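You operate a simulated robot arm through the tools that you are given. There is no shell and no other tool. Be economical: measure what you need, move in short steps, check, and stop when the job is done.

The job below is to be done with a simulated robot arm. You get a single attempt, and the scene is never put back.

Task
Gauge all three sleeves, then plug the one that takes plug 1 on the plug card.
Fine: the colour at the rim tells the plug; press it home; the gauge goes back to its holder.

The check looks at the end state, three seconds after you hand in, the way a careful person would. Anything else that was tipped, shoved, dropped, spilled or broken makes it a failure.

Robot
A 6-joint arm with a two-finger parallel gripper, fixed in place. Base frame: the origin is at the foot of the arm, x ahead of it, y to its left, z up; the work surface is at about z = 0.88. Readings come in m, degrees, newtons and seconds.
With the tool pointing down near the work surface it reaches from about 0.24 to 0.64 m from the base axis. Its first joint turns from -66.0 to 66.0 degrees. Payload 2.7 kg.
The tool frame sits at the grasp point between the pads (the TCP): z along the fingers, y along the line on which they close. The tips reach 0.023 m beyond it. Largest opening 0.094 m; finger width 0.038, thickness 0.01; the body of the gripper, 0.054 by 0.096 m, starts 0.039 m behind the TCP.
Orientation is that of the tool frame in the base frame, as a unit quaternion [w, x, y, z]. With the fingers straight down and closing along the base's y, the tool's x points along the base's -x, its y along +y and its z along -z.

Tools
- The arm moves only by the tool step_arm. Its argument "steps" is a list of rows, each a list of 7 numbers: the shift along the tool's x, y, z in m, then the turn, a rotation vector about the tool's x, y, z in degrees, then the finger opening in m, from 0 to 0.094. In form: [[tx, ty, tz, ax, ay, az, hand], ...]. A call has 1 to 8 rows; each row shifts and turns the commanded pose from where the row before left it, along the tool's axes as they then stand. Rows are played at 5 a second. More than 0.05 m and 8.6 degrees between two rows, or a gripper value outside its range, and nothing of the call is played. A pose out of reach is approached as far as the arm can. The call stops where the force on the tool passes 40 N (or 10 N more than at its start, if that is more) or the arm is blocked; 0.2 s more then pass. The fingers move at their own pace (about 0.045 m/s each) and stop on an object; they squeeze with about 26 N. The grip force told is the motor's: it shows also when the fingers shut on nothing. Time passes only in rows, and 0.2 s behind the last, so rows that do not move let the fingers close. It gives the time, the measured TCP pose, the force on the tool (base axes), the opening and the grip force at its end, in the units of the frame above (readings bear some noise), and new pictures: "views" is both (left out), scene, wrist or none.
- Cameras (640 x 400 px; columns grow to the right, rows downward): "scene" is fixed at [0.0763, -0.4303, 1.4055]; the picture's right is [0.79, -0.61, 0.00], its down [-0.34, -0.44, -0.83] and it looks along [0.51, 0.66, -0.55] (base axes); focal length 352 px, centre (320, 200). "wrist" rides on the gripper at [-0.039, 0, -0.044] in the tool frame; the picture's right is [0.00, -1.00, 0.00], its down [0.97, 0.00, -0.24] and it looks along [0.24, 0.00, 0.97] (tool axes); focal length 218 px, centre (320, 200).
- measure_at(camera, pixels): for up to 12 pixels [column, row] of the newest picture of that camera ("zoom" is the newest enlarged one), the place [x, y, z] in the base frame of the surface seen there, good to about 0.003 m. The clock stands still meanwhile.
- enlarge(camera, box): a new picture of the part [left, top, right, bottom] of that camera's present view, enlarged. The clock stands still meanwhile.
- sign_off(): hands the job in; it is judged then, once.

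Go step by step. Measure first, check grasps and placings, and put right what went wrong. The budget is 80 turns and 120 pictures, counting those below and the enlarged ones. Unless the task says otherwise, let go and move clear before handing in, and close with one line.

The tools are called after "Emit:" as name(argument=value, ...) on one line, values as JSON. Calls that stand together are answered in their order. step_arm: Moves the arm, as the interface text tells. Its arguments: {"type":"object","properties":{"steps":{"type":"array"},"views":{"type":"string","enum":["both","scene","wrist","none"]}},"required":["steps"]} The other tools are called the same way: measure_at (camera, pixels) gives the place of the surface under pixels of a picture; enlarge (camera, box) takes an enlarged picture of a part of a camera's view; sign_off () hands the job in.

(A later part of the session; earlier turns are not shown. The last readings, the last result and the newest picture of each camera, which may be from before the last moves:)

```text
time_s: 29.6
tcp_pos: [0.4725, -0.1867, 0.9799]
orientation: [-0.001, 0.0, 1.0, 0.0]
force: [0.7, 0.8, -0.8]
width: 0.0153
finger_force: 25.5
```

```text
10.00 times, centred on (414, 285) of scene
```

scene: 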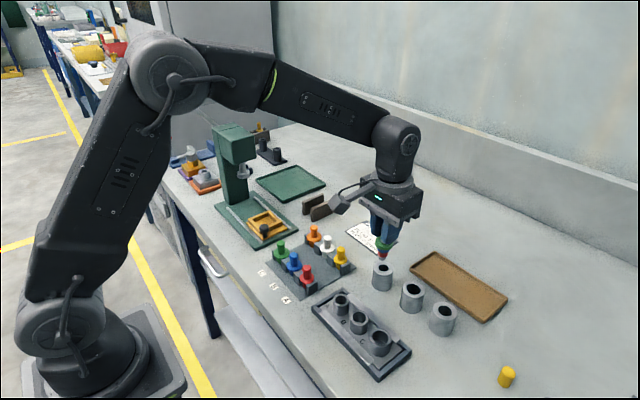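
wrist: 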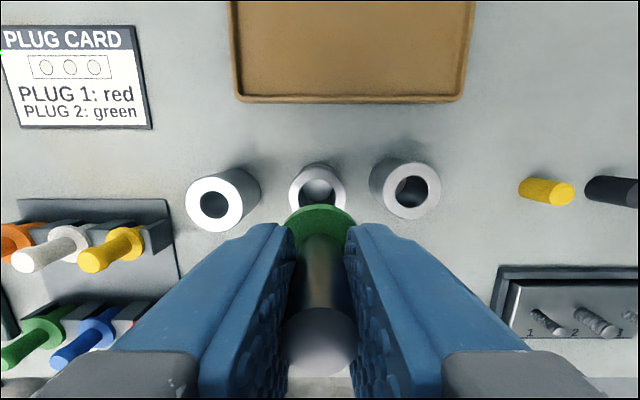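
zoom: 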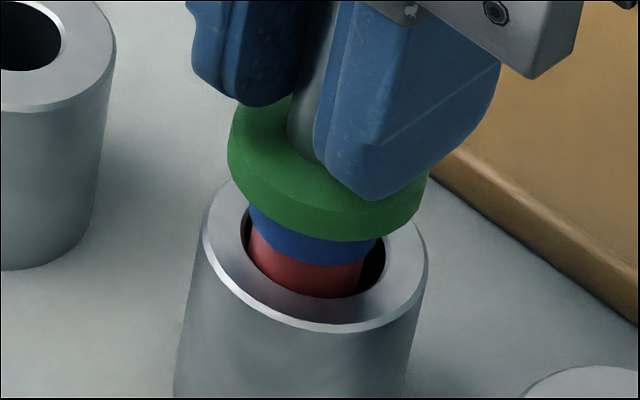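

Red is inside the middle sleeve; I nudge +x 0.9 mm and lower on to see whether blue enters.

Emit:
step_arm(steps=[[-0.0009, 0, 0, 0, 0, 0, 0.01], [0, 0, 0.002, 0, 0, 0, 0.01], [0, 0, 0.002, 0, 0, 0, 0.01], [0, 0, 0.002, 0, 0, 0, 0.01], [0, 0, 0.002, 0, 0, 0, 0.01], [0, 0, 0, 0, 0, 0, 0.01]], views="none")

Emit:
enlarge(camera="scene", box=[398, 265, 430, 305])

```text
time_s: 31.0
tcp_pos: [0.475, -0.1877, 0.9711]
orientation: [0.0, 0.0, 1.0, -0.001]
force: [0.2, 0.2, -0.7]
width: 0.0153
finger_force: 25.7
```

```text
10.00 times, centred on (414, 285) of scene
```

zoom: 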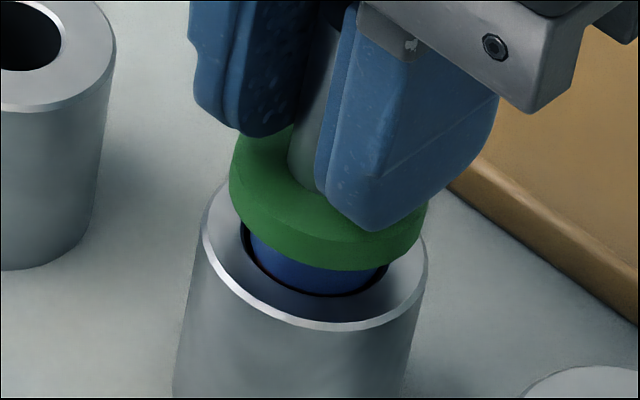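

Blue slides into the middle sleeve freely. Lower until green meets the rim.

Emit:
step_arm(steps=[[0, 0, 0.002, 0, 0, 0, 0.01], [0, 0, 0.002, 0, 0, 0, 0.01], [0, 0, 0.0015, 0, 0, 0, 0.01], [0, 0, 0.0015, 0, 0, 0, 0.01], [0, 0, 0, 0, 0, 0, 0.01]], views="none")

Emit:
enlarge(camera="scene", box=[398, 265, 430, 305])

```text
time_s: 32.2
tcp_pos: [0.4737, -0.1874, 0.9656]
orientation: [0.0, 0.0, 1.0, 0.0]
force: [1.5, 0.6, -1.1]
width: 0.0152
finger_force: 26.2
```

```text
10.00 times, centred on (414, 285) of scene
```

zoom: 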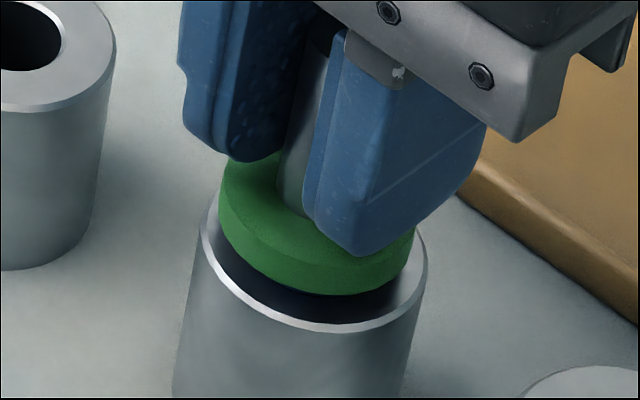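

Middle sleeve reads green (green nearly on the rim, blue inside). Two more millimetres to seat it, then withdraw and go above the right sleeve.

Emit:
step_arm(steps=[[0, 0, 0.0015, 0, 0, 0, 0.01], [0, 0, 0.0015, 0, 0, 0, 0.01], [0, 0, 0, 0, 0, 0, 0.01]], views="none")

Emit:
enlarge(camera="scene", box=[398, 265, 430, 305])

Emit:
step_arm(steps=[[0, 0, -0.01, 0, 0, 0, 0.01], [0, 0, -0.04, 0, 0, 0, 0.01], [0, 0, -0.005, 0, 0, 0, 0.01], [-0.004, -0.033, 0, 0, 0, 0, 0.01], [0, -0.032, 0, 0, 0, 0, 0.01], [0, 0, 0, 0, 0, 0, 0.01], [0, 0, 0, 0, 0, 0, 0.01]], views="none")

Emit:
enlarge(camera="scene", box=[410, 250, 474, 330])

Emit:
enlarge(camera="wrist", box=[240, 150, 400, 300])

```text
time_s: 33.0
tcp_pos: [0.474, -0.1866, 0.9617]
orientation: [0.0, 0.0, 1.0, 0.0]
force: [1.3, -0.1, -1.5]
width: 0.0152
finger_force: 25.6
```

```text
10.00 times, centred on (414, 285) of scene
```

zoom: 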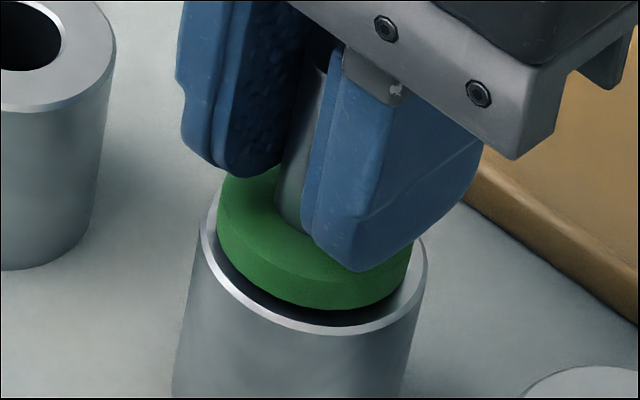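

```text
time_s: 34.6
tcp_pos: [0.4779, -0.2498, 1.0186]
orientation: [0.001, 0.0, 1.0, 0.0]
force: [-0.2, 0.1, -0.5]
width: 0.0153
finger_force: 25.4
```

```text
5.00 times, centred on (442, 290) of scene
```

zoom: 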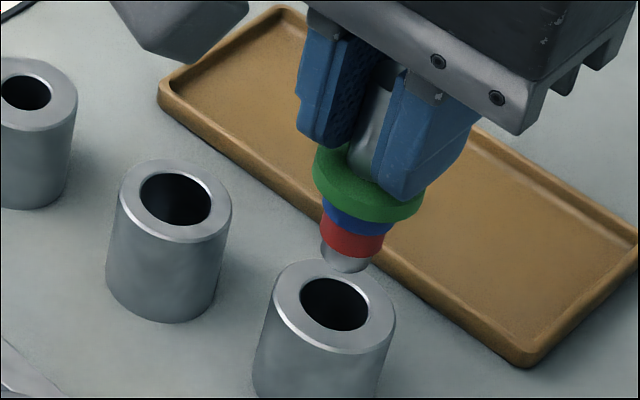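

```text
2.67 times, centred on (320, 225) of wrist
```

zoom: 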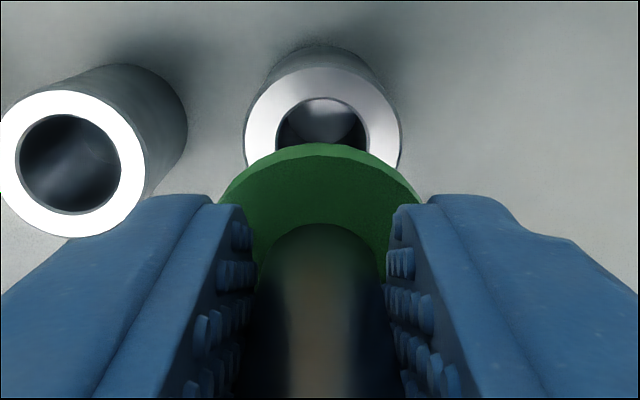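

Right sleeve: gauge and bore agree within ~1 mm by both views. Lower until the tip is in and red at the rim.

Emit:
step_arm(steps=[[0, 0, 0.015, 0, 0, 0, 0.01], [0, 0, 0.007, 0, 0, 0, 0.01], [0, 0, 0.003, 0, 0, 0, 0.01], [0, 0, 0.003, 0, 0, 0, 0.01], [0, 0, 0.002, 0, 0, 0, 0.01], [0, 0, 0.002, 0, 0, 0, 0.01], [0, 0, 0, 0, 0, 0, 0.01]], views="none")

Emit:
enlarge(camera="scene", box=[428, 285, 460, 325])

```text
time_s: 36.2
tcp_pos: [0.479, -0.2516, 0.9859]
orientation: [0.0, 0.0, 1.0, 0.0]
force: [-0.5, -0.2, -1.1]
width: 0.0152
finger_force: 26.2
```

```text
10.00 times, centred on (444, 305) of scene
```

zoom: 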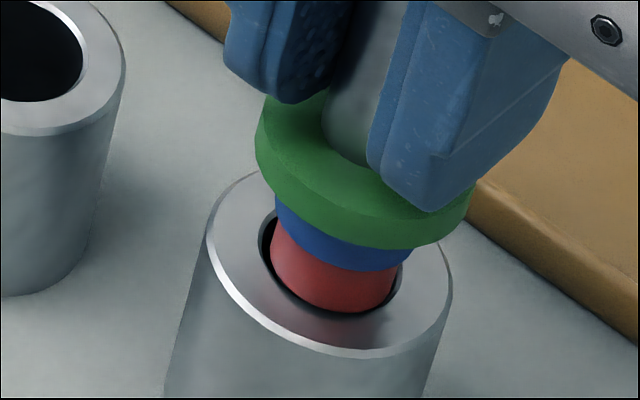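

Red is entering the right sleeve cleanly. Continue down toward the blue shoulder.

Emit:
step_arm(steps=[[0, 0, 0.002, 0, 0, 0, 0.01], [0, 0, 0.002, 0, 0, 0, 0.01], [0, 0, 0.002, 0, 0, 0, 0.01], [0, 0, 0.0015, 0, 0, 0, 0.01], [0, 0, 0.0015, 0, 0, 0, 0.01], [0, 0, 0, 0, 0, 0, 0.01]], views="none")

Emit:
enlarge(camera="scene", box=[428, 285, 460, 325])

```text
time_s: 37.6
tcp_pos: [0.4783, -0.2525, 0.9782]
orientation: [0.002, 0.0, 1.0, 0.0]
force: [-5.3, 4.8, 28.2]
width: 0.0152
finger_force: 25.5
```

```text
10.00 times, centred on (444, 305) of scene
```

zoom: 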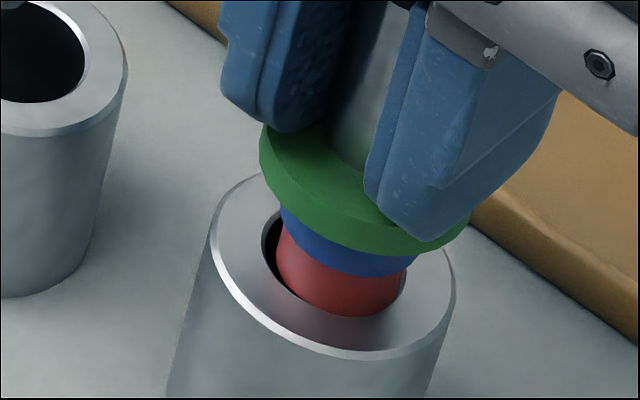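

28 N with force toward (−x,+y): the red edge caught the right rim (gap on the left). Unload, shift left ~1.3 mm, retry gently.

Emit:
step_arm(steps=[[0, 0, -0.006, 0, 0, 0, 0.01], [0.001, 0.0008, 0, 0, 0, 0, 0.01], [0, 0, 0.002, 0, 0, 0, 0.01], [0, 0, 0.002, 0, 0, 0, 0.01], [0, 0, 0.001, 0, 0, 0, 0.01], [0, 0, 0.001, 0, 0, 0, 0.01], [0, 0, 0, 0, 0, 0, 0.01]], views="none")

Emit:
enlarge(camera="scene", box=[428, 285, 460, 325])

```text
time_s: 39.2
tcp_pos: [0.4763, -0.2518, 0.978]
orientation: [0.002, 0.0, 1.0, -0.002]
force: [-5.0, 2.1, 23.7]
width: 0.0152
finger_force: 26.3
```

```text
10.00 times, centred on (444, 305) of scene
```

zoom: 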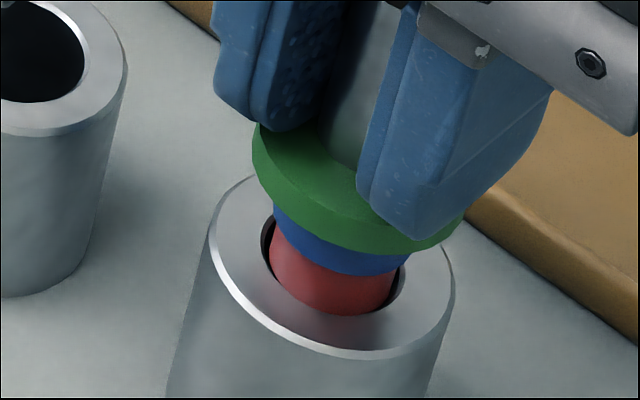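

Gaps now both sides, but the red front (row 315) overlaps the front rim, i.e. ~1.5 mm too near the camera. Lift, move back (+0.9,+1.2 mm), retry.

Emit:
step_arm(steps=[[0, 0, -0.006, 0, 0, 0, 0.01], [-0.0009, 0.0012, 0, 0, 0, 0, 0.01], [0, 0, 0.002, 0, 0, 0, 0.01], [0, 0, 0.001, 0, 0, 0, 0.01], [0, 0, 0.001, 0, 0, 0, 0.01], [0, 0, 0, 0, 0, 0, 0.01]], views="none")

Emit:
enlarge(camera="scene", box=[428, 285, 460, 325])

```text
time_s: 40.6
tcp_pos: [0.4785, -0.25, 0.9788]
orientation: [0.0, 0.0, 1.0, 0.0]
force: [-1.5, -0.2, -1.3]
width: 0.0152
finger_force: 26.0
```

```text
10.00 times, centred on (444, 305) of scene
```

zoom: 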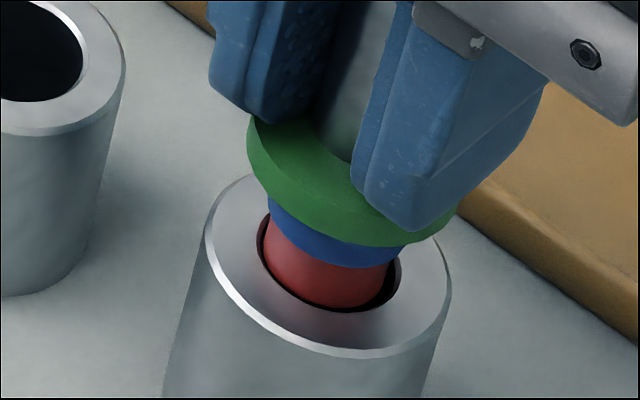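

Now a gap shows all around the front; force is nil. Lower.

Emit:
step_arm(steps=[[-0.0002, -0.0002, 0.001, 0, 0, 0, 0.01], [0, 0, 0.0015, 0, 0, 0, 0.01], [0, 0, 0.0015, 0, 0, 0, 0.01], [0, 0, 0.0015, 0, 0, 0, 0.01], [0, 0, 0.0015, 0, 0, 0, 0.01], [0, 0, 0, 0, 0, 0, 0.01]], views="none")

Emit:
enlarge(camera="scene", box=[428, 285, 460, 325])

```text
time_s: 42.0
tcp_pos: [0.4786, -0.25, 0.9717]
orientation: [0.0, -0.001, 1.0, 0.001]
force: [-1.2, 0.0, -0.9]
width: 0.0153
finger_force: 25.4
```

```text
10.00 times, centred on (444, 305) of scene
```

zoom: 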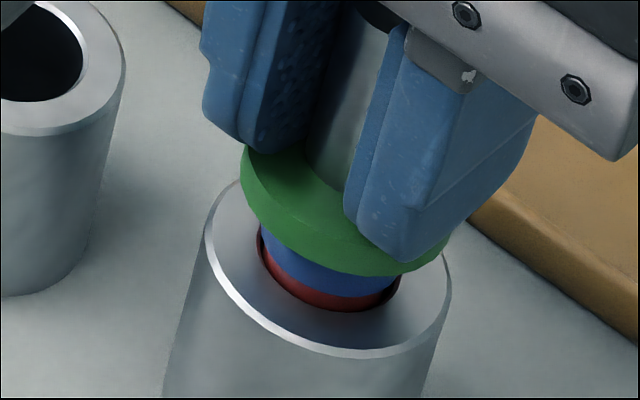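

Red is inside, blue ~3 mm above the rim. Continue gently.

Emit:
step_arm(steps=[[0, 0, 0.001, 0, 0, 0, 0.01], [0, 0, 0.001, 0, 0, 0, 0.01], [0, 0, 0.001, 0, 0, 0, 0.01], [0, 0, 0.001, 0, 0, 0, 0.01], [0, 0, 0, 0, 0, 0, 0.01]], views="none")

Emit:
enlarge(camera="scene", box=[428, 285, 460, 325])

```text
time_s: 43.2
tcp_pos: [0.4792, -0.2501, 0.9663]
orientation: [0.0, 0.0, 1.0, 0.0]
force: [-0.2, 0.0, -1.6]
width: 0.0152
finger_force: 25.9
```

```text
10.00 times, centred on (444, 305) of scene
```

zoom: 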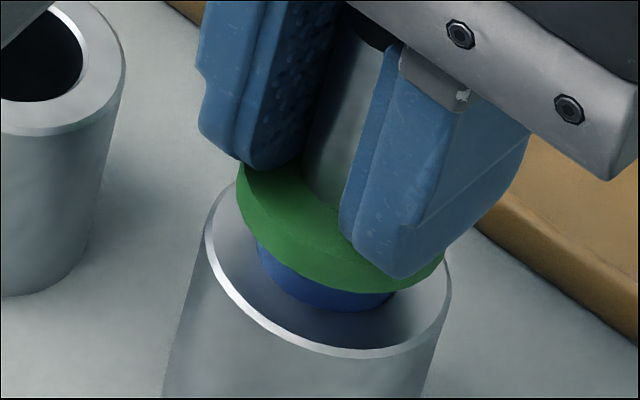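

Blue fills the bore exactly; no force yet. Press 3 mm more to learn whether it rests.

Emit:
step_arm(steps=[[0, 0, 0.001, 0, 0, 0, 0.01], [0, 0, 0.001, 0, 0, 0, 0.01], [0, 0, 0.001, 0, 0, 0, 0.01], [0, 0, 0, 0, 0, 0, 0.01]], views="none")

Emit:
enlarge(camera="scene", box=[428, 285, 460, 325])

```text
time_s: 44.2
tcp_pos: [0.4794, -0.2489, 0.9658]
orientation: [0.003, -0.001, 1.0, -0.001]
force: [-6.7, 1.1, 26.8]
width: 0.015
finger_force: 26.1
```

```text
10.00 times, centred on (444, 305) of scene
```

zoom: 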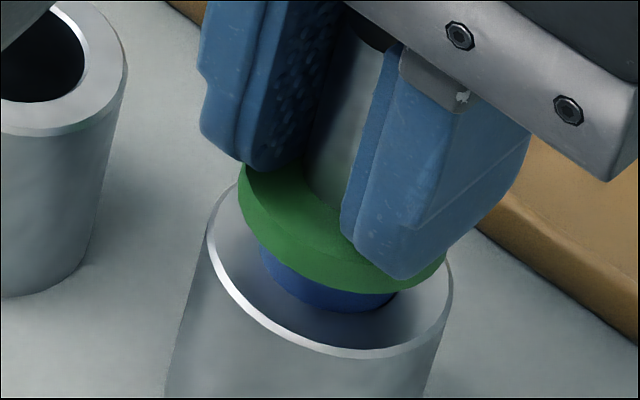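

Blue rests on the right sleeve's rim at 27 N: right = blue, middle = green, left = red. Now the gauge goes back: lift and travel to the holder.

Emit:
step_arm(steps=[[0, 0, -0.01, 0, 0, 0, 0.01], [0, 0, -0.045, 0, 0, 0, 0.01], [0, 0, -0.045, 0, 0, 0, 0.01], [0, 0.045, -0.01, 0, 0, 0, 0.01], [-0.005, 0.045, 0, 0, 0, 0, 0.01], [-0.005, 0.045, 0, 0, 0, 0, 0.01], [-0.005, 0.045, 0, 0, 0, 0, 0.01], [-0.005, 0.045, 0, 0, 0, 0, 0.01]], views="none")

Emit:
step_arm(steps=[[-0.005, 0.045, 0, 0, 0, 0, 0.01], [-0.005, 0.045, 0, 0, 0, 0, 0.01], [-0.005, 0.045, 0, 0, 0, 0, 0.01], [-0.002, 0.039, 0, 0, 0, 0, 0.01], [0, 0, 0, 0, 0, 0, 0.01], [0, 0, 0, 0, 0, 0, 0.01]])

Emit:
enlarge(camera="scene", box=[280, 130, 360, 220])

Emit:
enlarge(camera="wrist", box=[240, 120, 400, 270])

```text
time_s: 46.0
tcp_pos: [0.4963, -0.0238, 1.0742]
orientation: [0.0, 0.0, 1.0, 0.0]
force: [-0.3, 0.6, -1.6]
width: 0.0152
finger_force: 26.4
```

```text
time_s: 47.4
tcp_pos: [0.5119, 0.1472, 1.074]
orientation: [0.0, 0.0, 1.0, -0.001]
force: [0.7, 0.0, -0.9]
width: 0.0151
finger_force: 26.2
```

scene: 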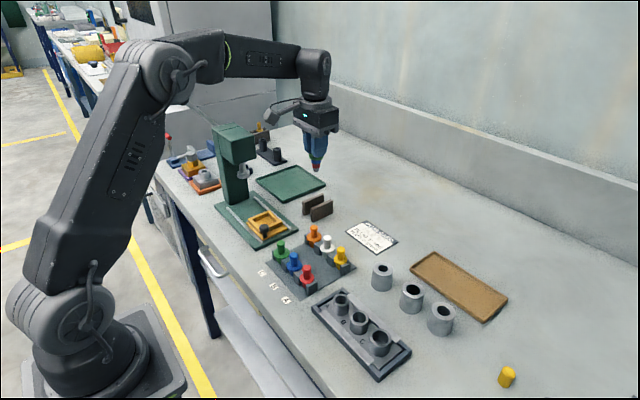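
wrist: 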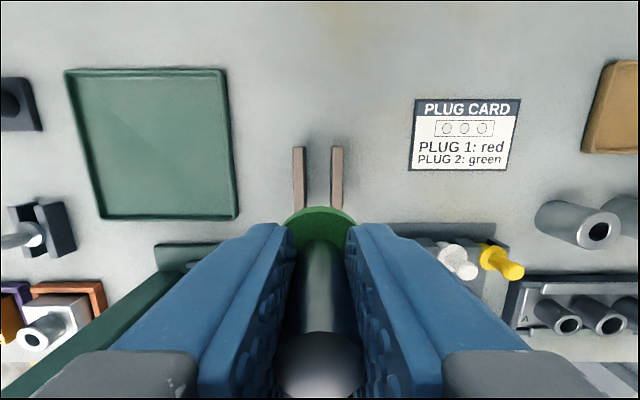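

```text
4.44 times, centred on (320, 175) of scene
```

zoom: 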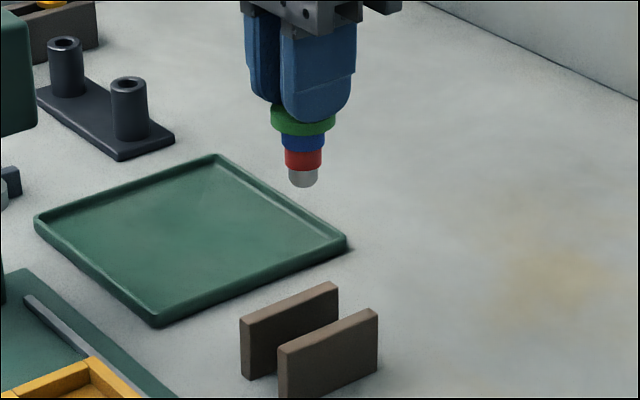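

```text
2.67 times, centred on (320, 195) of wrist
```

zoom: 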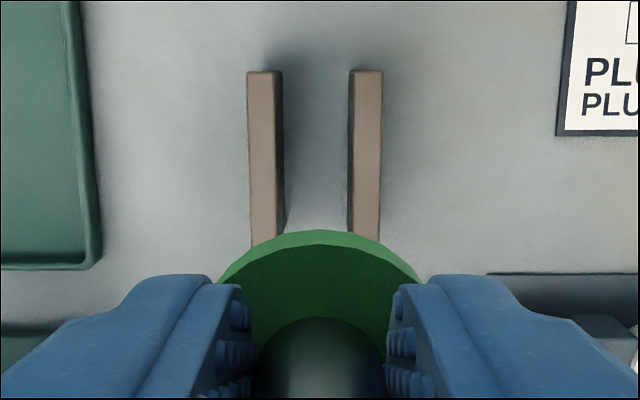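

Planks mid is ~1.4 mm to +y of the gauge; x needs +4 mm. Correct and lower until the tip is between the planks.

Emit:
step_arm(steps=[[-0.004, 0.0014, 0, 0, 0, 0, 0.01], [0, 0, 0.04, 0, 0, 0, 0.01], [0, 0, 0.03, 0, 0, 0, 0.01], [0, 0, 0.01, 0, 0, 0, 0.01], [0, 0, 0, 0, 0, 0, 0.01]], views="none")

Emit:
enlarge(camera="scene", box=[295, 165, 343, 225])

Emit:
enlarge(camera="wrist", box=[240, 120, 400, 270])

```text
time_s: 48.6
tcp_pos: [0.5173, 0.1498, 0.9923]
orientation: [-0.001, 0.0, 1.0, 0.0]
force: [-0.1, 0.2, -2.1]
width: 0.0149
finger_force: 25.8
```

```text
6.67 times, centred on (319, 195) of scene
```

zoom: 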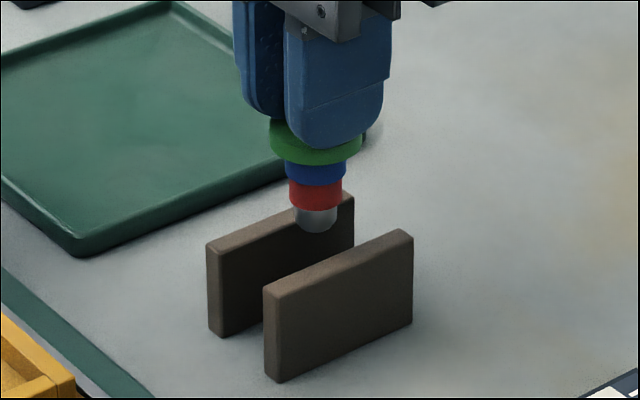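

```text
2.67 times, centred on (320, 195) of wrist
```

zoom: 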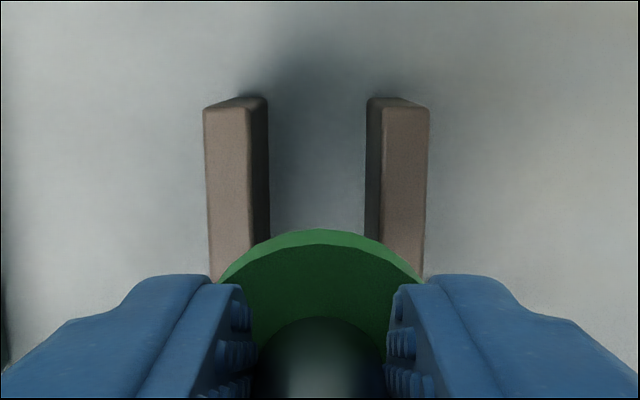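

Tip is over the slot, centred to <1 mm. Lower to near seating.

Emit:
step_arm(steps=[[0, 0.0006, 0.01, 0, 0, 0, 0.01], [0, 0, 0.01, 0, 0, 0, 0.01], [0, 0, 0.01, 0, 0, 0, 0.01], [0, 0, 0.004, 0, 0, 0, 0.01], [0, 0, 0.002, 0, 0, 0, 0.01], [0, 0, 0, 0, 0, 0, 0.01]], views="none")

Emit:
enlarge(camera="scene", box=[295, 165, 343, 225])

```text
time_s: 50.0
tcp_pos: [0.5197, 0.1497, 0.9567]
orientation: [0.001, 0.0, 1.0, 0.0]
force: [-0.2, 0.7, -0.6]
width: 0.0153
finger_force: 26.1
```

```text
6.67 times, centred on (319, 195) of scene
```

zoom: 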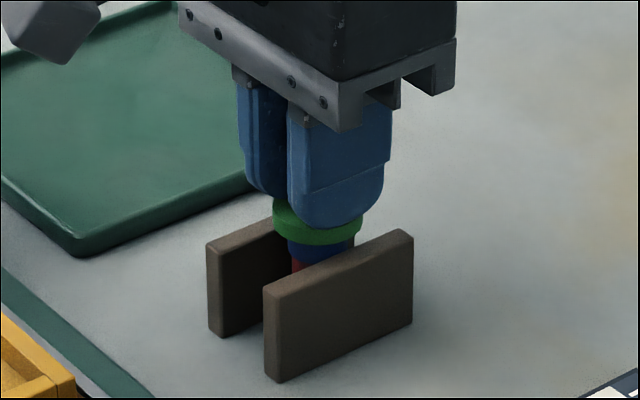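

Green is still ~6 mm above the planks. Lower slowly to contact.

Emit:
step_arm(steps=[[0, 0, 0.002, 0, 0, 0, 0.01], [0, 0, 0.001, 0, 0, 0, 0.01], [0, 0, 0.001, 0, 0, 0, 0.01], [0, 0, 0.001, 0, 0, 0, 0.01], [0, 0, 0.001, 0, 0, 0, 0.01], [0, 0, 0, 0, 0, 0, 0.01]], views="none")

Emit:
enlarge(camera="scene", box=[295, 165, 343, 225])

```text
time_s: 51.4
tcp_pos: [0.5198, 0.1498, 0.9518]
orientation: [0.001, 0.0, 1.0, 0.0]
force: [0.3, 0.5, -1.4]
width: 0.0153
finger_force: 26.3
```

```text
6.67 times, centred on (319, 195) of scene
```

zoom: 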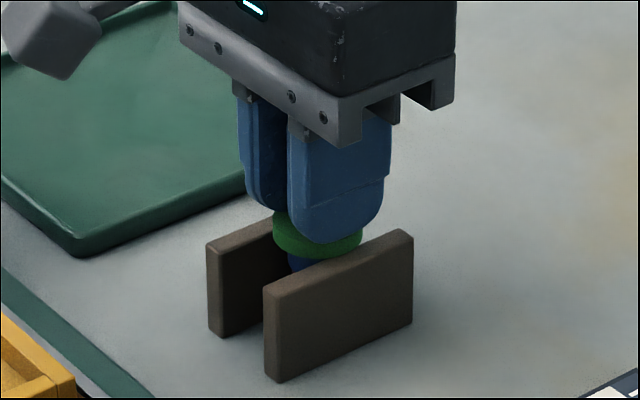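

Emit:
step_arm(steps=[[0, 0, 0.001, 0, 0, 0, 0.01], [0, 0, 0.001, 0, 0, 0, 0.01], [0, 0, 0.001, 0, 0, 0, 0.01], [0, 0, 0, 0, 0, 0, 0.01]], views="none")

Emit:
enlarge(camera="scene", box=[295, 165, 343, 225])

```text
time_s: 52.4
tcp_pos: [0.521, 0.1513, 0.95]
orientation: [0.003, 0.001, 1.0, 0.0]
force: [3.8, -4.2, 14.9]
width: 0.0153
finger_force: 26.2
```

```text
6.67 times, centred on (319, 195) of scene
```

zoom: 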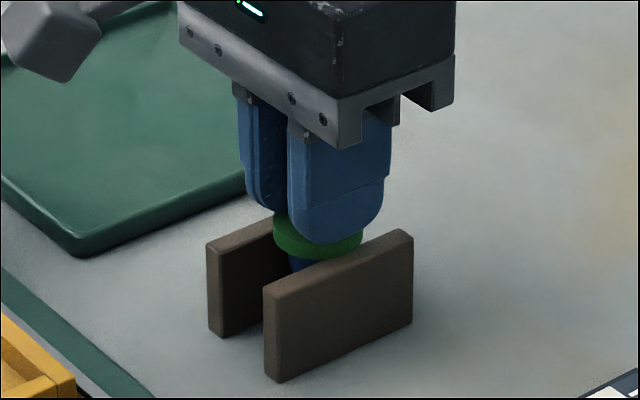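

15 N contact: seated. Unload, open partly, rise.

Emit:
step_arm(steps=[[0, 0, -0.0015, 0, 0, 0, 0.01], [0, 0, 0, 0, 0, 0, 0.025], [0, 0, 0, 0, 0, 0, 0.05], [0, 0, 0, 0, 0, 0, 0.05], [0, 0, -0.03, 0, 0, 0, 0.05], [0, 0, -0.05, 0, 0, 0, 0.05], [0, 0, -0.05, 0, 0, 0, 0.05], [0, 0, 0, 0, 0, 0, 0.05]])

Emit:
enlarge(camera="scene", box=[285, 175, 349, 215])

```text
time_s: 54.2
tcp_pos: [0.5169, 0.149, 1.0809]
orientation: [0.0, 0.0, 1.0, 0.0]
force: [-0.3, 1.0, 0.9]
width: 0.05
finger_force: 0.1
```

scene: 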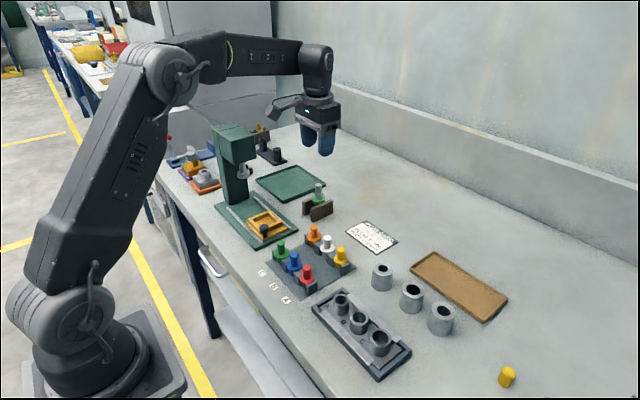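
wrist: 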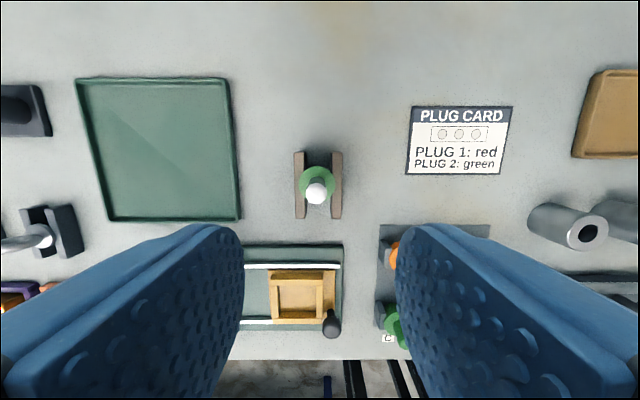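

```text
10.00 times, centred on (317, 195) of scene
```

zoom: 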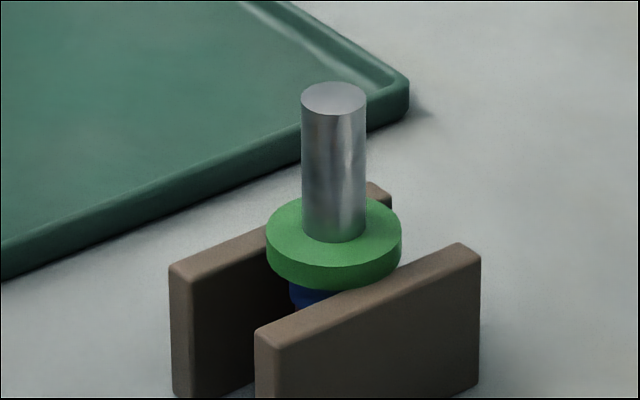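

Gauge is upright in its holder. Next go above the red plug and measure it.

Emit:
step_arm(steps=[[0.033, -0.033, 0, 0, 0, 0, 0.06], [0.033, -0.033, 0, 0, 0, 0, 0.06], [0.033, -0.033, 0, 0, 0, 0, 0.06], [0.033, -0.033, 0, 0, 0, 0, 0.06], [0.033, -0.033, 0, 0, 0, 0, 0.06], [0.022, -0.022, 0, 0, 0, 0, 0.06], [0, 0, 0, 0, 0, 0, 0.06]], views="wrist")

Emit:
enlarge(camera="scene", box=[265, 225, 361, 300])

```text
time_s: 55.8
tcp_pos: [0.3296, -0.0373, 1.0813]
orientation: [0.0, 0.0, 1.0, 0.0]
force: [-0.3, -1.0, -0.5]
width: 0.06
finger_force: 0.1
```

wrist: 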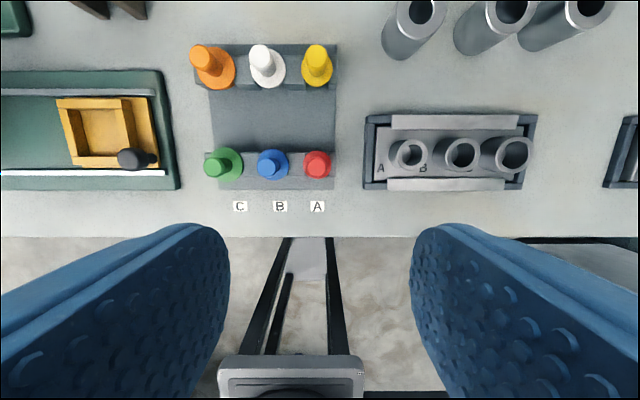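

```text
5.33 times, centred on (313, 262) of scene
```

zoom: 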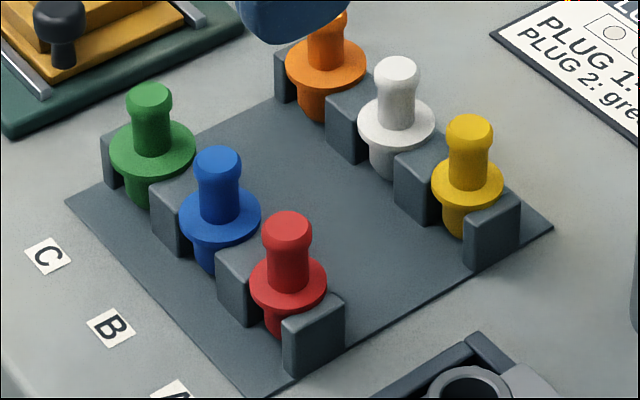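

Emit:
enlarge(camera="wrist", box=[280, 130, 360, 190])

```text
6.67 times, centred on (320, 160) of wrist
```

zoom: 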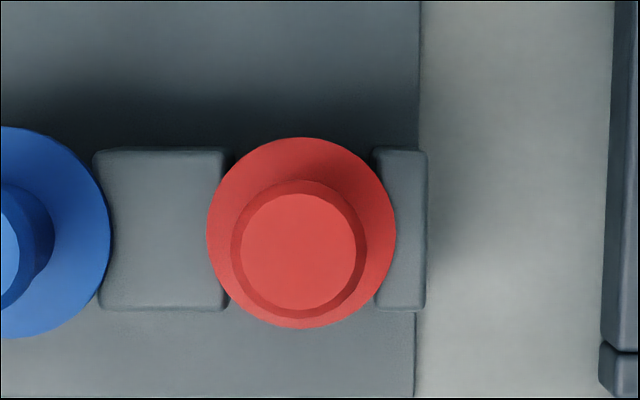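

Emit:
measure_at(camera="zoom", pixels=[[299, 250], [250, 250], [350, 250], [299, 200], [299, 295], [300, 150], [300, 322], [215, 232], [388, 232], [160, 230], [405, 180], [300, 365]])

```text
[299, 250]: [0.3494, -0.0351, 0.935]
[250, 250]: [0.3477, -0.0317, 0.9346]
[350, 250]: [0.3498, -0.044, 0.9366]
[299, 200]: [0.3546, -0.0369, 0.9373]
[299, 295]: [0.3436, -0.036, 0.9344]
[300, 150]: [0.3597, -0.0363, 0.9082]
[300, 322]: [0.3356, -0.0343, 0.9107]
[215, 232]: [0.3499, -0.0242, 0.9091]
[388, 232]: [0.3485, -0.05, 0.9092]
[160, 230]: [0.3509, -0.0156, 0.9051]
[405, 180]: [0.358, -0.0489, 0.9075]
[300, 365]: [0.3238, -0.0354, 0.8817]
```

Red plug axis ≈(0.3485,-0.0367), knob top 0.936, flange top 0.909; blue neighbour limits opening, so use 0.03. Descend with a check above.

Emit:
step_arm(steps=[[-0.019, 0.0006, 0.03, 0, 0, 0, 0.03], [0, 0, 0.04, 0, 0, 0, 0.03], [0, 0, 0.02, 0, 0, 0, 0.03], [0, 0, 0, 0, 0, 0, 0.03], [0, 0, 0, 0, 0, 0, 0.03]])

Emit:
enlarge(camera="wrist", box=[240, 180, 400, 400])

```text
time_s: 57.0
tcp_pos: [0.35, -0.0365, 0.9903]
orientation: [0.0, 0.0, 1.0, 0.0]
force: [-0.5, 0.6, 0.0]
width: 0.03
finger_force: 0.0
```

scene: 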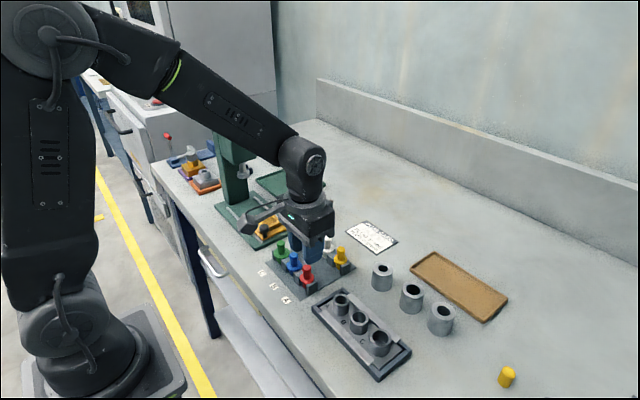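
wrist: 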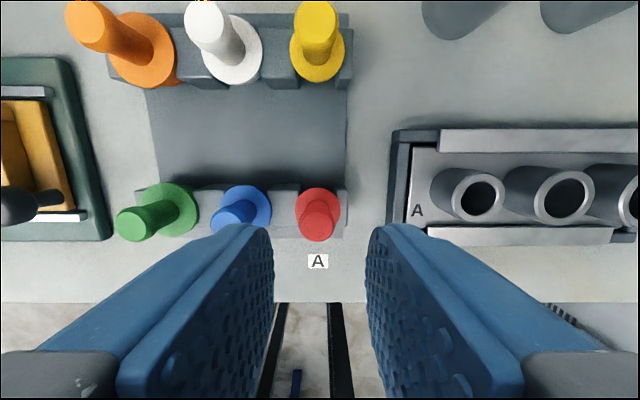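

```text
1.82 times, centred on (320, 290) of wrist
```

zoom: 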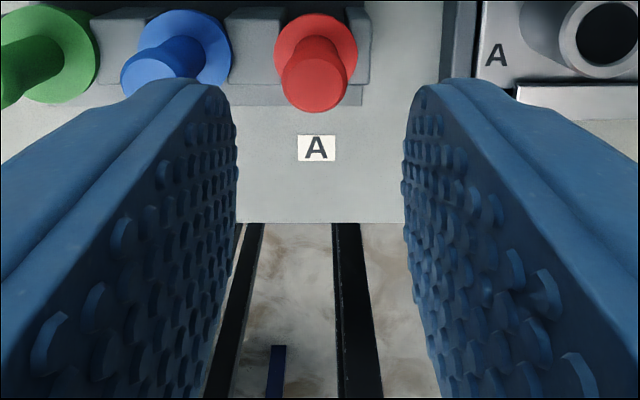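

Plug is ~1.6 mm to +y of centre. Correct, descend to z≈0.936.

Emit:
step_arm(steps=[[0.001, 0.0016, 0.02, 0, 0, 0, 0.03], [0, 0, 0.02, 0, 0, 0, 0.03], [0, 0, 0.01, 0, 0, 0, 0.03], [0, 0, 0.004, 0, 0, 0, 0.03], [0, 0, 0, 0, 0, 0, 0.03]])

Emit:
enlarge(camera="scene", box=[273, 235, 353, 305])

```text
time_s: 58.2
tcp_pos: [0.3495, -0.0322, 0.9339]
orientation: [0.0, 0.0, 1.0, 0.0]
force: [-0.3, 0.0, 0.1]
width: 0.03
finger_force: 0.0
```

scene: 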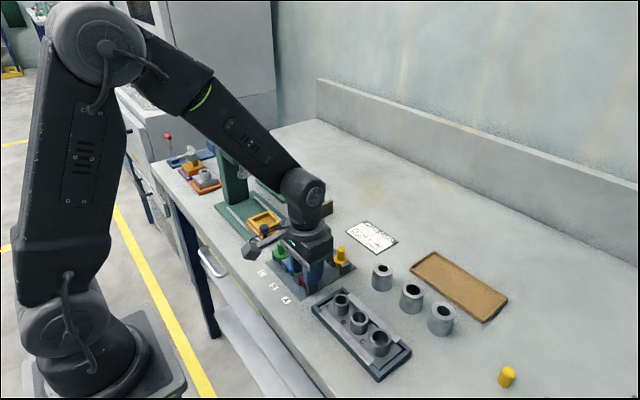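
wrist: 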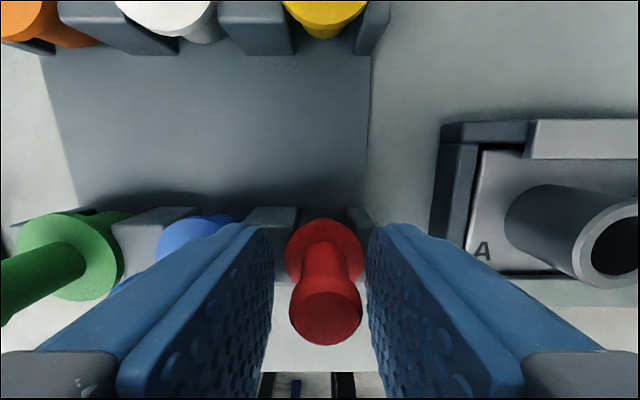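

```text
5.71 times, centred on (313, 270) of scene
```

zoom: 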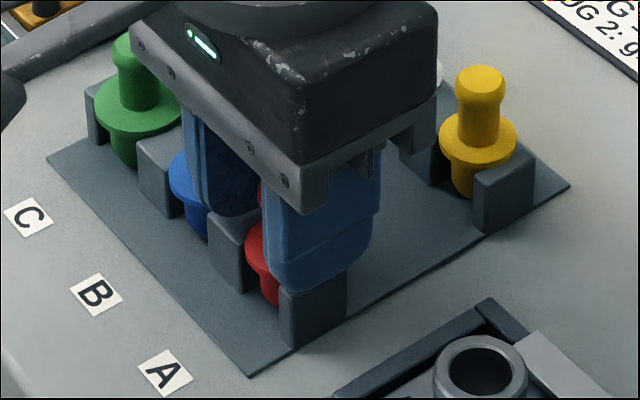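

Knob sits between the pads (x 325). Close and lift.

Emit:
step_arm(steps=[[0, 0, 0, 0, 0, 0, 0.005], [0, 0, 0, 0, 0, 0, 0.005], [0, 0, 0, 0, 0, 0, 0.005], [0, 0, -0.01, 0, 0, 0, 0.005], [0, 0, -0.03, 0, 0, 0, 0.005], [0, 0, -0.04, 0, 0, 0, 0.005], [0, 0, -0.04, 0, 0, 0, 0.005], [0, 0, 0, 0, 0, 0, 0.005]])

Emit:
enlarge(camera="scene", box=[273, 195, 353, 305])

```text
time_s: 60.0
tcp_pos: [0.3514, -0.0323, 1.0548]
orientation: [0.0, 0.001, 1.0, 0.0]
force: [-0.2, -0.1, -0.6]
width: 0.0158
finger_force: 25.8
```

scene: 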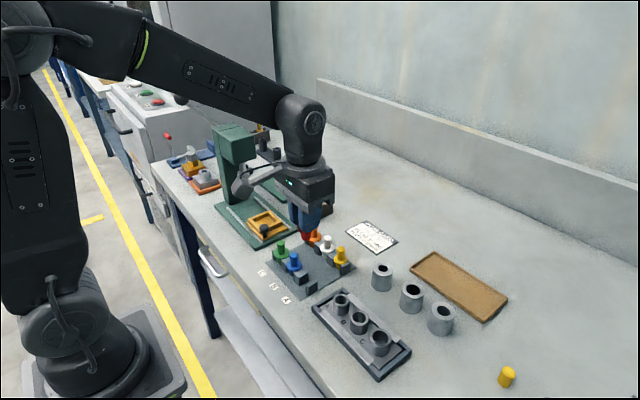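
wrist: 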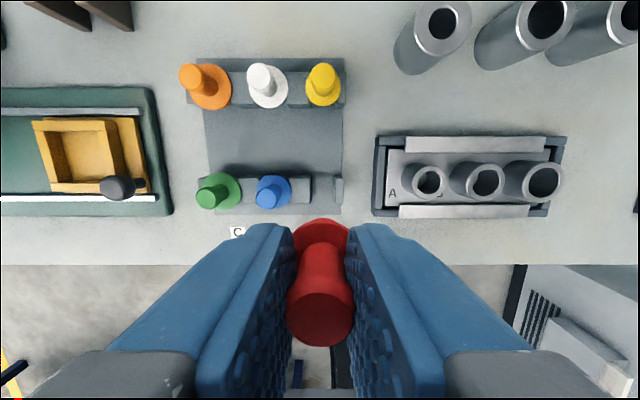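

```text
3.64 times, centred on (313, 250) of scene
```

zoom: 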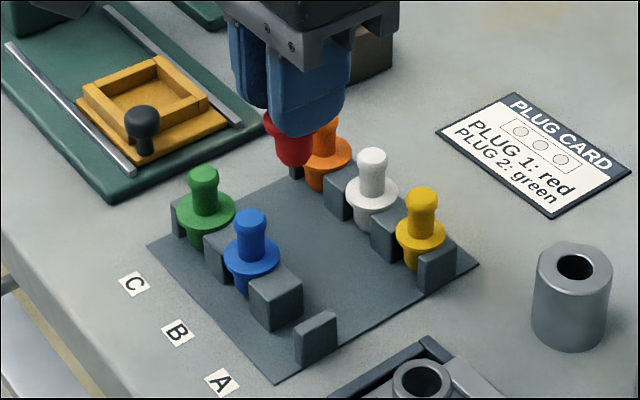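

Red plug is held, everything else untouched. Carry it above the left sleeve, stopping a bit short in x to measure its current position.

Emit:
step_arm(steps=[[-0.03, -0.02, 0, 0, 0, 0, 0.005], [-0.03, -0.02, 0, 0, 0, 0, 0.005], [-0.03, -0.024, 0, 0, 0, 0, 0.005], [0, -0.02, 0, 0, 0, 0, 0.005], [0, 0, 0, 0, 0, 0, 0.005], [0, 0, 0, 0, 0, 0, 0.005]], views="wrist")

Emit:
enlarge(camera="wrist", box=[270, 110, 370, 220])

Emit:
enlarge(camera="scene", box=[330, 215, 410, 305])

```text
time_s: 61.4
tcp_pos: [0.4384, -0.1201, 1.0589]
orientation: [0.0, 0.0, 1.0, 0.0]
force: [-0.2, 0.0, 0.7]
width: 0.0155
finger_force: 25.9
```

wrist: 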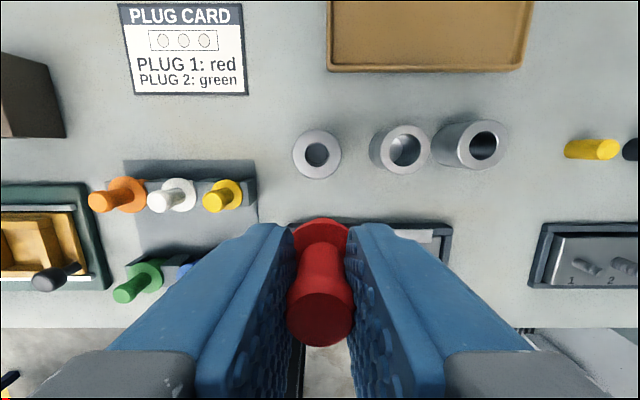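

```text
3.64 times, centred on (320, 165) of wrist
```

zoom: 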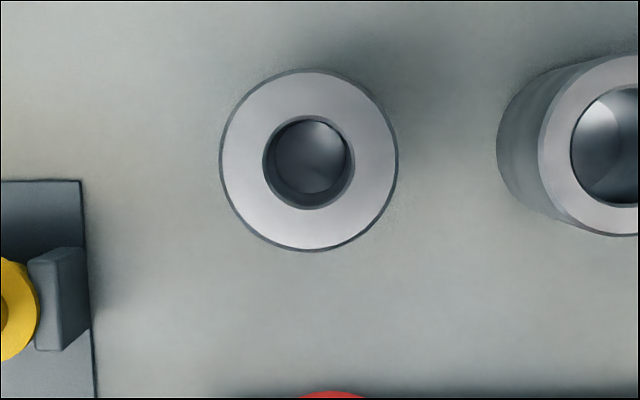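

```text
4.44 times, centred on (370, 260) of scene
```

zoom: 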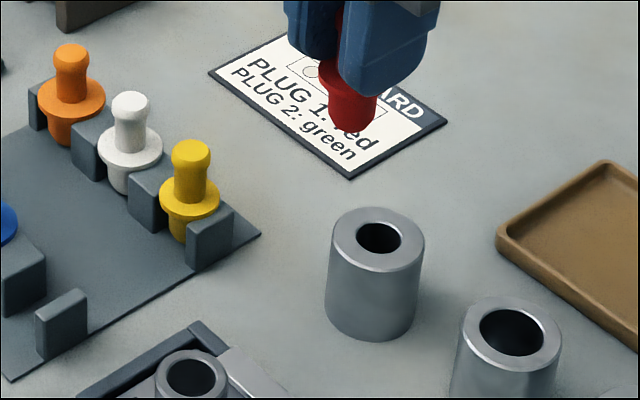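

Emit:
measure_at(camera="wrist", pixels=[[298, 154], [336, 154], [317, 134], [317, 173], [303, 142], [331, 142], [303, 167], [331, 167]])

Emit:
enlarge(camera="scene", box=[380, 215, 420, 255])

Emit:
enlarge(camera="scene", box=[340, 215, 380, 255])

```text
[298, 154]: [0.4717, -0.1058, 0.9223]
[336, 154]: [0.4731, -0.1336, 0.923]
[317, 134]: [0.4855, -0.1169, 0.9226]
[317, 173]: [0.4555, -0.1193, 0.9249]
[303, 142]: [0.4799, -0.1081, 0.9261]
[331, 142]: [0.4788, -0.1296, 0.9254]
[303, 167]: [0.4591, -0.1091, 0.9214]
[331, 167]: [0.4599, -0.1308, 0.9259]
```

```text
10.00 times, centred on (400, 235) of scene
```

zoom: 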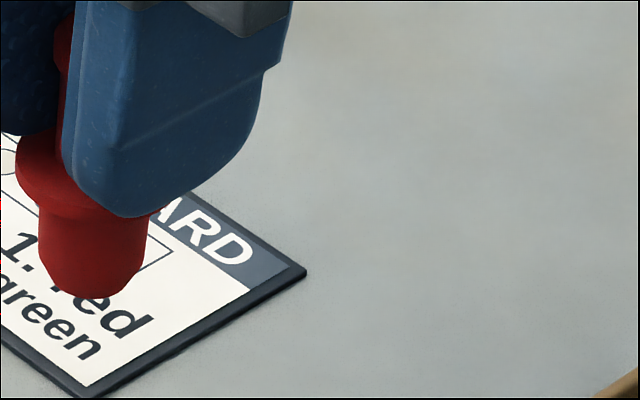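

```text
10.00 times, centred on (360, 235) of scene
```

zoom: 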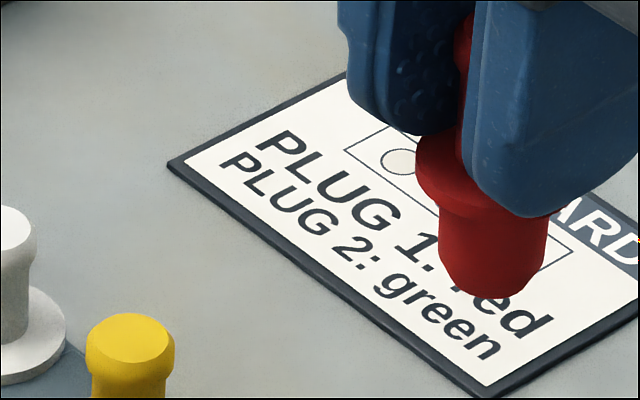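

Sleeve centre now ≈(0.470,-0.119). Plug shank ≈18.4 mm, chamfered end. Move over it and lower to just above the rim.

Emit:
step_arm(steps=[[-0.0315, 0.0015, 0, 0, 0, 0, 0.005], [0, 0, 0.03, 0, 0, 0, 0.005], [0, 0, 0.02, 0, 0, 0, 0.005], [0, 0, 0, 0, 0, 0, 0.005], [0, 0, 0, 0, 0, 0, 0.005]], views="none")

Emit:
enlarge(camera="scene", box=[354, 235, 410, 290])

Emit:
enlarge(camera="wrist", box=[260, 140, 380, 240])

```text
time_s: 62.6
tcp_pos: [0.4696, -0.117, 1.0094]
orientation: [0.001, 0.0, 1.0, -0.001]
force: [-0.5, 0.1, -0.4]
width: 0.016
finger_force: 26.1
```

```text
7.27 times, centred on (382, 262) of scene
```

zoom: 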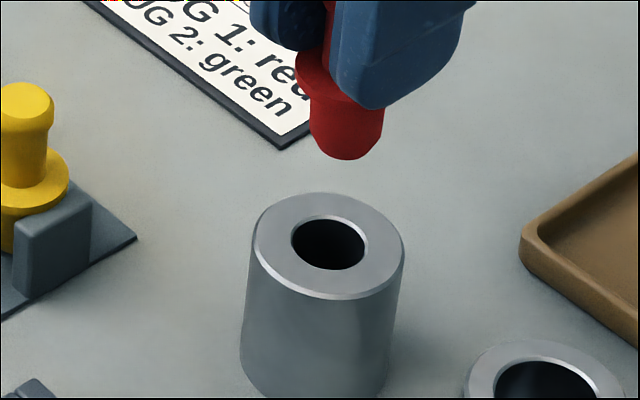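

```text
4.00 times, centred on (320, 190) of wrist
```

zoom: 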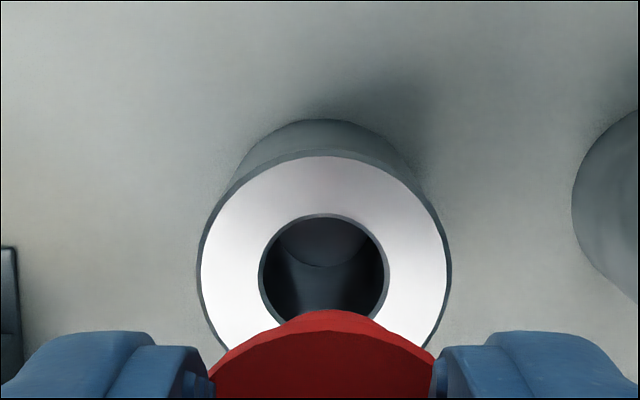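

Both views indicate alignment within ~1 mm. Tiny correction and lower to just over the rim.

Emit:
step_arm(steps=[[-0.0004, -0.0005, 0, 0, 0, 0, 0.005], [0, 0, 0.02, 0, 0, 0, 0.005], [0, 0, 0.01, 0, 0, 0, 0.005], [0, 0, 0.002, 0, 0, 0, 0.005], [0, 0, 0, 0, 0, 0, 0.005]], views="none")

Emit:
enlarge(camera="scene", box=[366, 245, 398, 285])

Emit:
enlarge(camera="wrist", box=[260, 140, 380, 240])

```text
time_s: 63.8
tcp_pos: [0.4706, -0.1185, 0.9753]
orientation: [0.0, 0.001, 1.0, -0.001]
force: [-0.2, 0.1, -1.3]
width: 0.0157
finger_force: 26.3
```

```text
10.00 times, centred on (382, 265) of scene
```

zoom: 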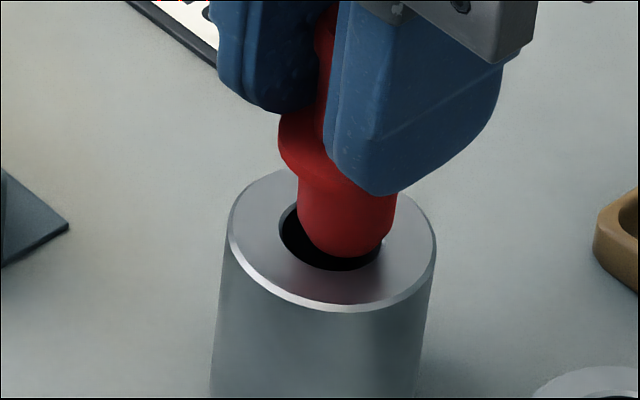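

```text
4.00 times, centred on (320, 190) of wrist
```

zoom: 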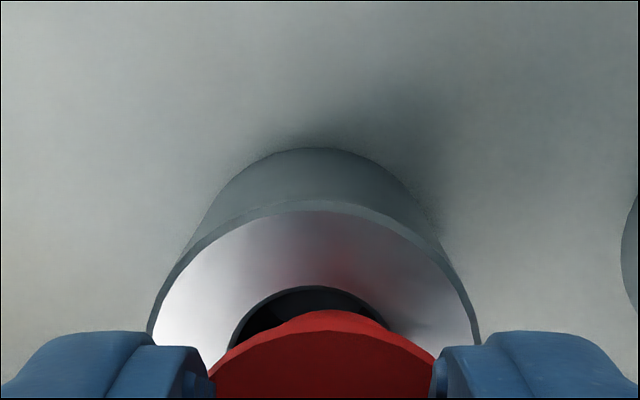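

Plug end is ~1.7 mm to the right of the bore (wrist agrees: bore 312 vs plug 321). Shift −x 1.3, +y 1.0 mm, and lower 3 mm.

Emit:
step_arm(steps=[[0.0013, 0.001, 0, 0, 0, 0, 0.005], [0, 0, 0.0015, 0, 0, 0, 0.005], [0, 0, 0.0015, 0, 0, 0, 0.005], [0, 0, 0, 0, 0, 0, 0.005]], views="none")

Emit:
enlarge(camera="scene", box=[366, 245, 398, 285])

Emit:
enlarge(camera="wrist", box=[260, 140, 380, 240])

```text
time_s: 64.8
tcp_pos: [0.4713, -0.115, 0.9725]
orientation: [0.0, 0.0, 1.0, 0.0]
force: [0.0, 0.5, -0.1]
width: 0.0155
finger_force: 26.0
```

```text
10.00 times, centred on (382, 265) of scene
```

zoom: 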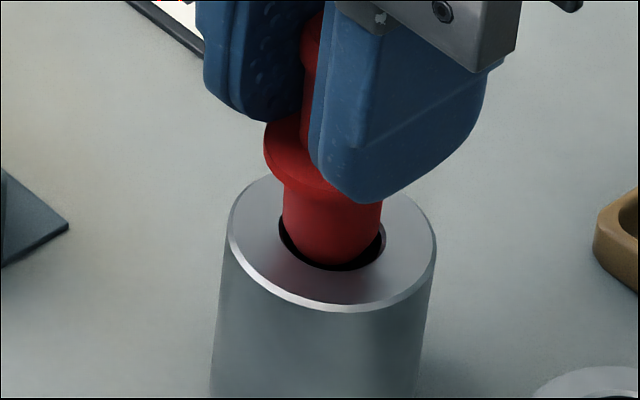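

```text
4.00 times, centred on (320, 190) of wrist
```

zoom: 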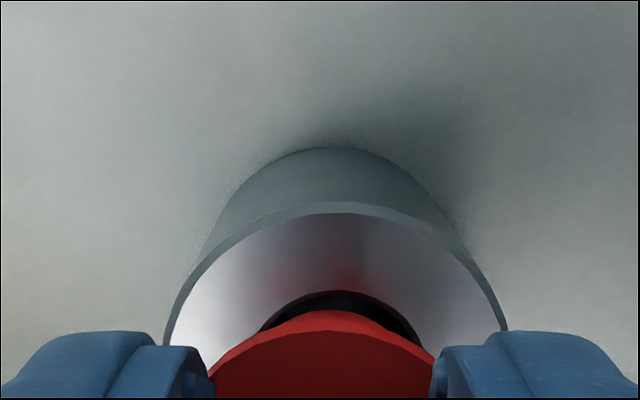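

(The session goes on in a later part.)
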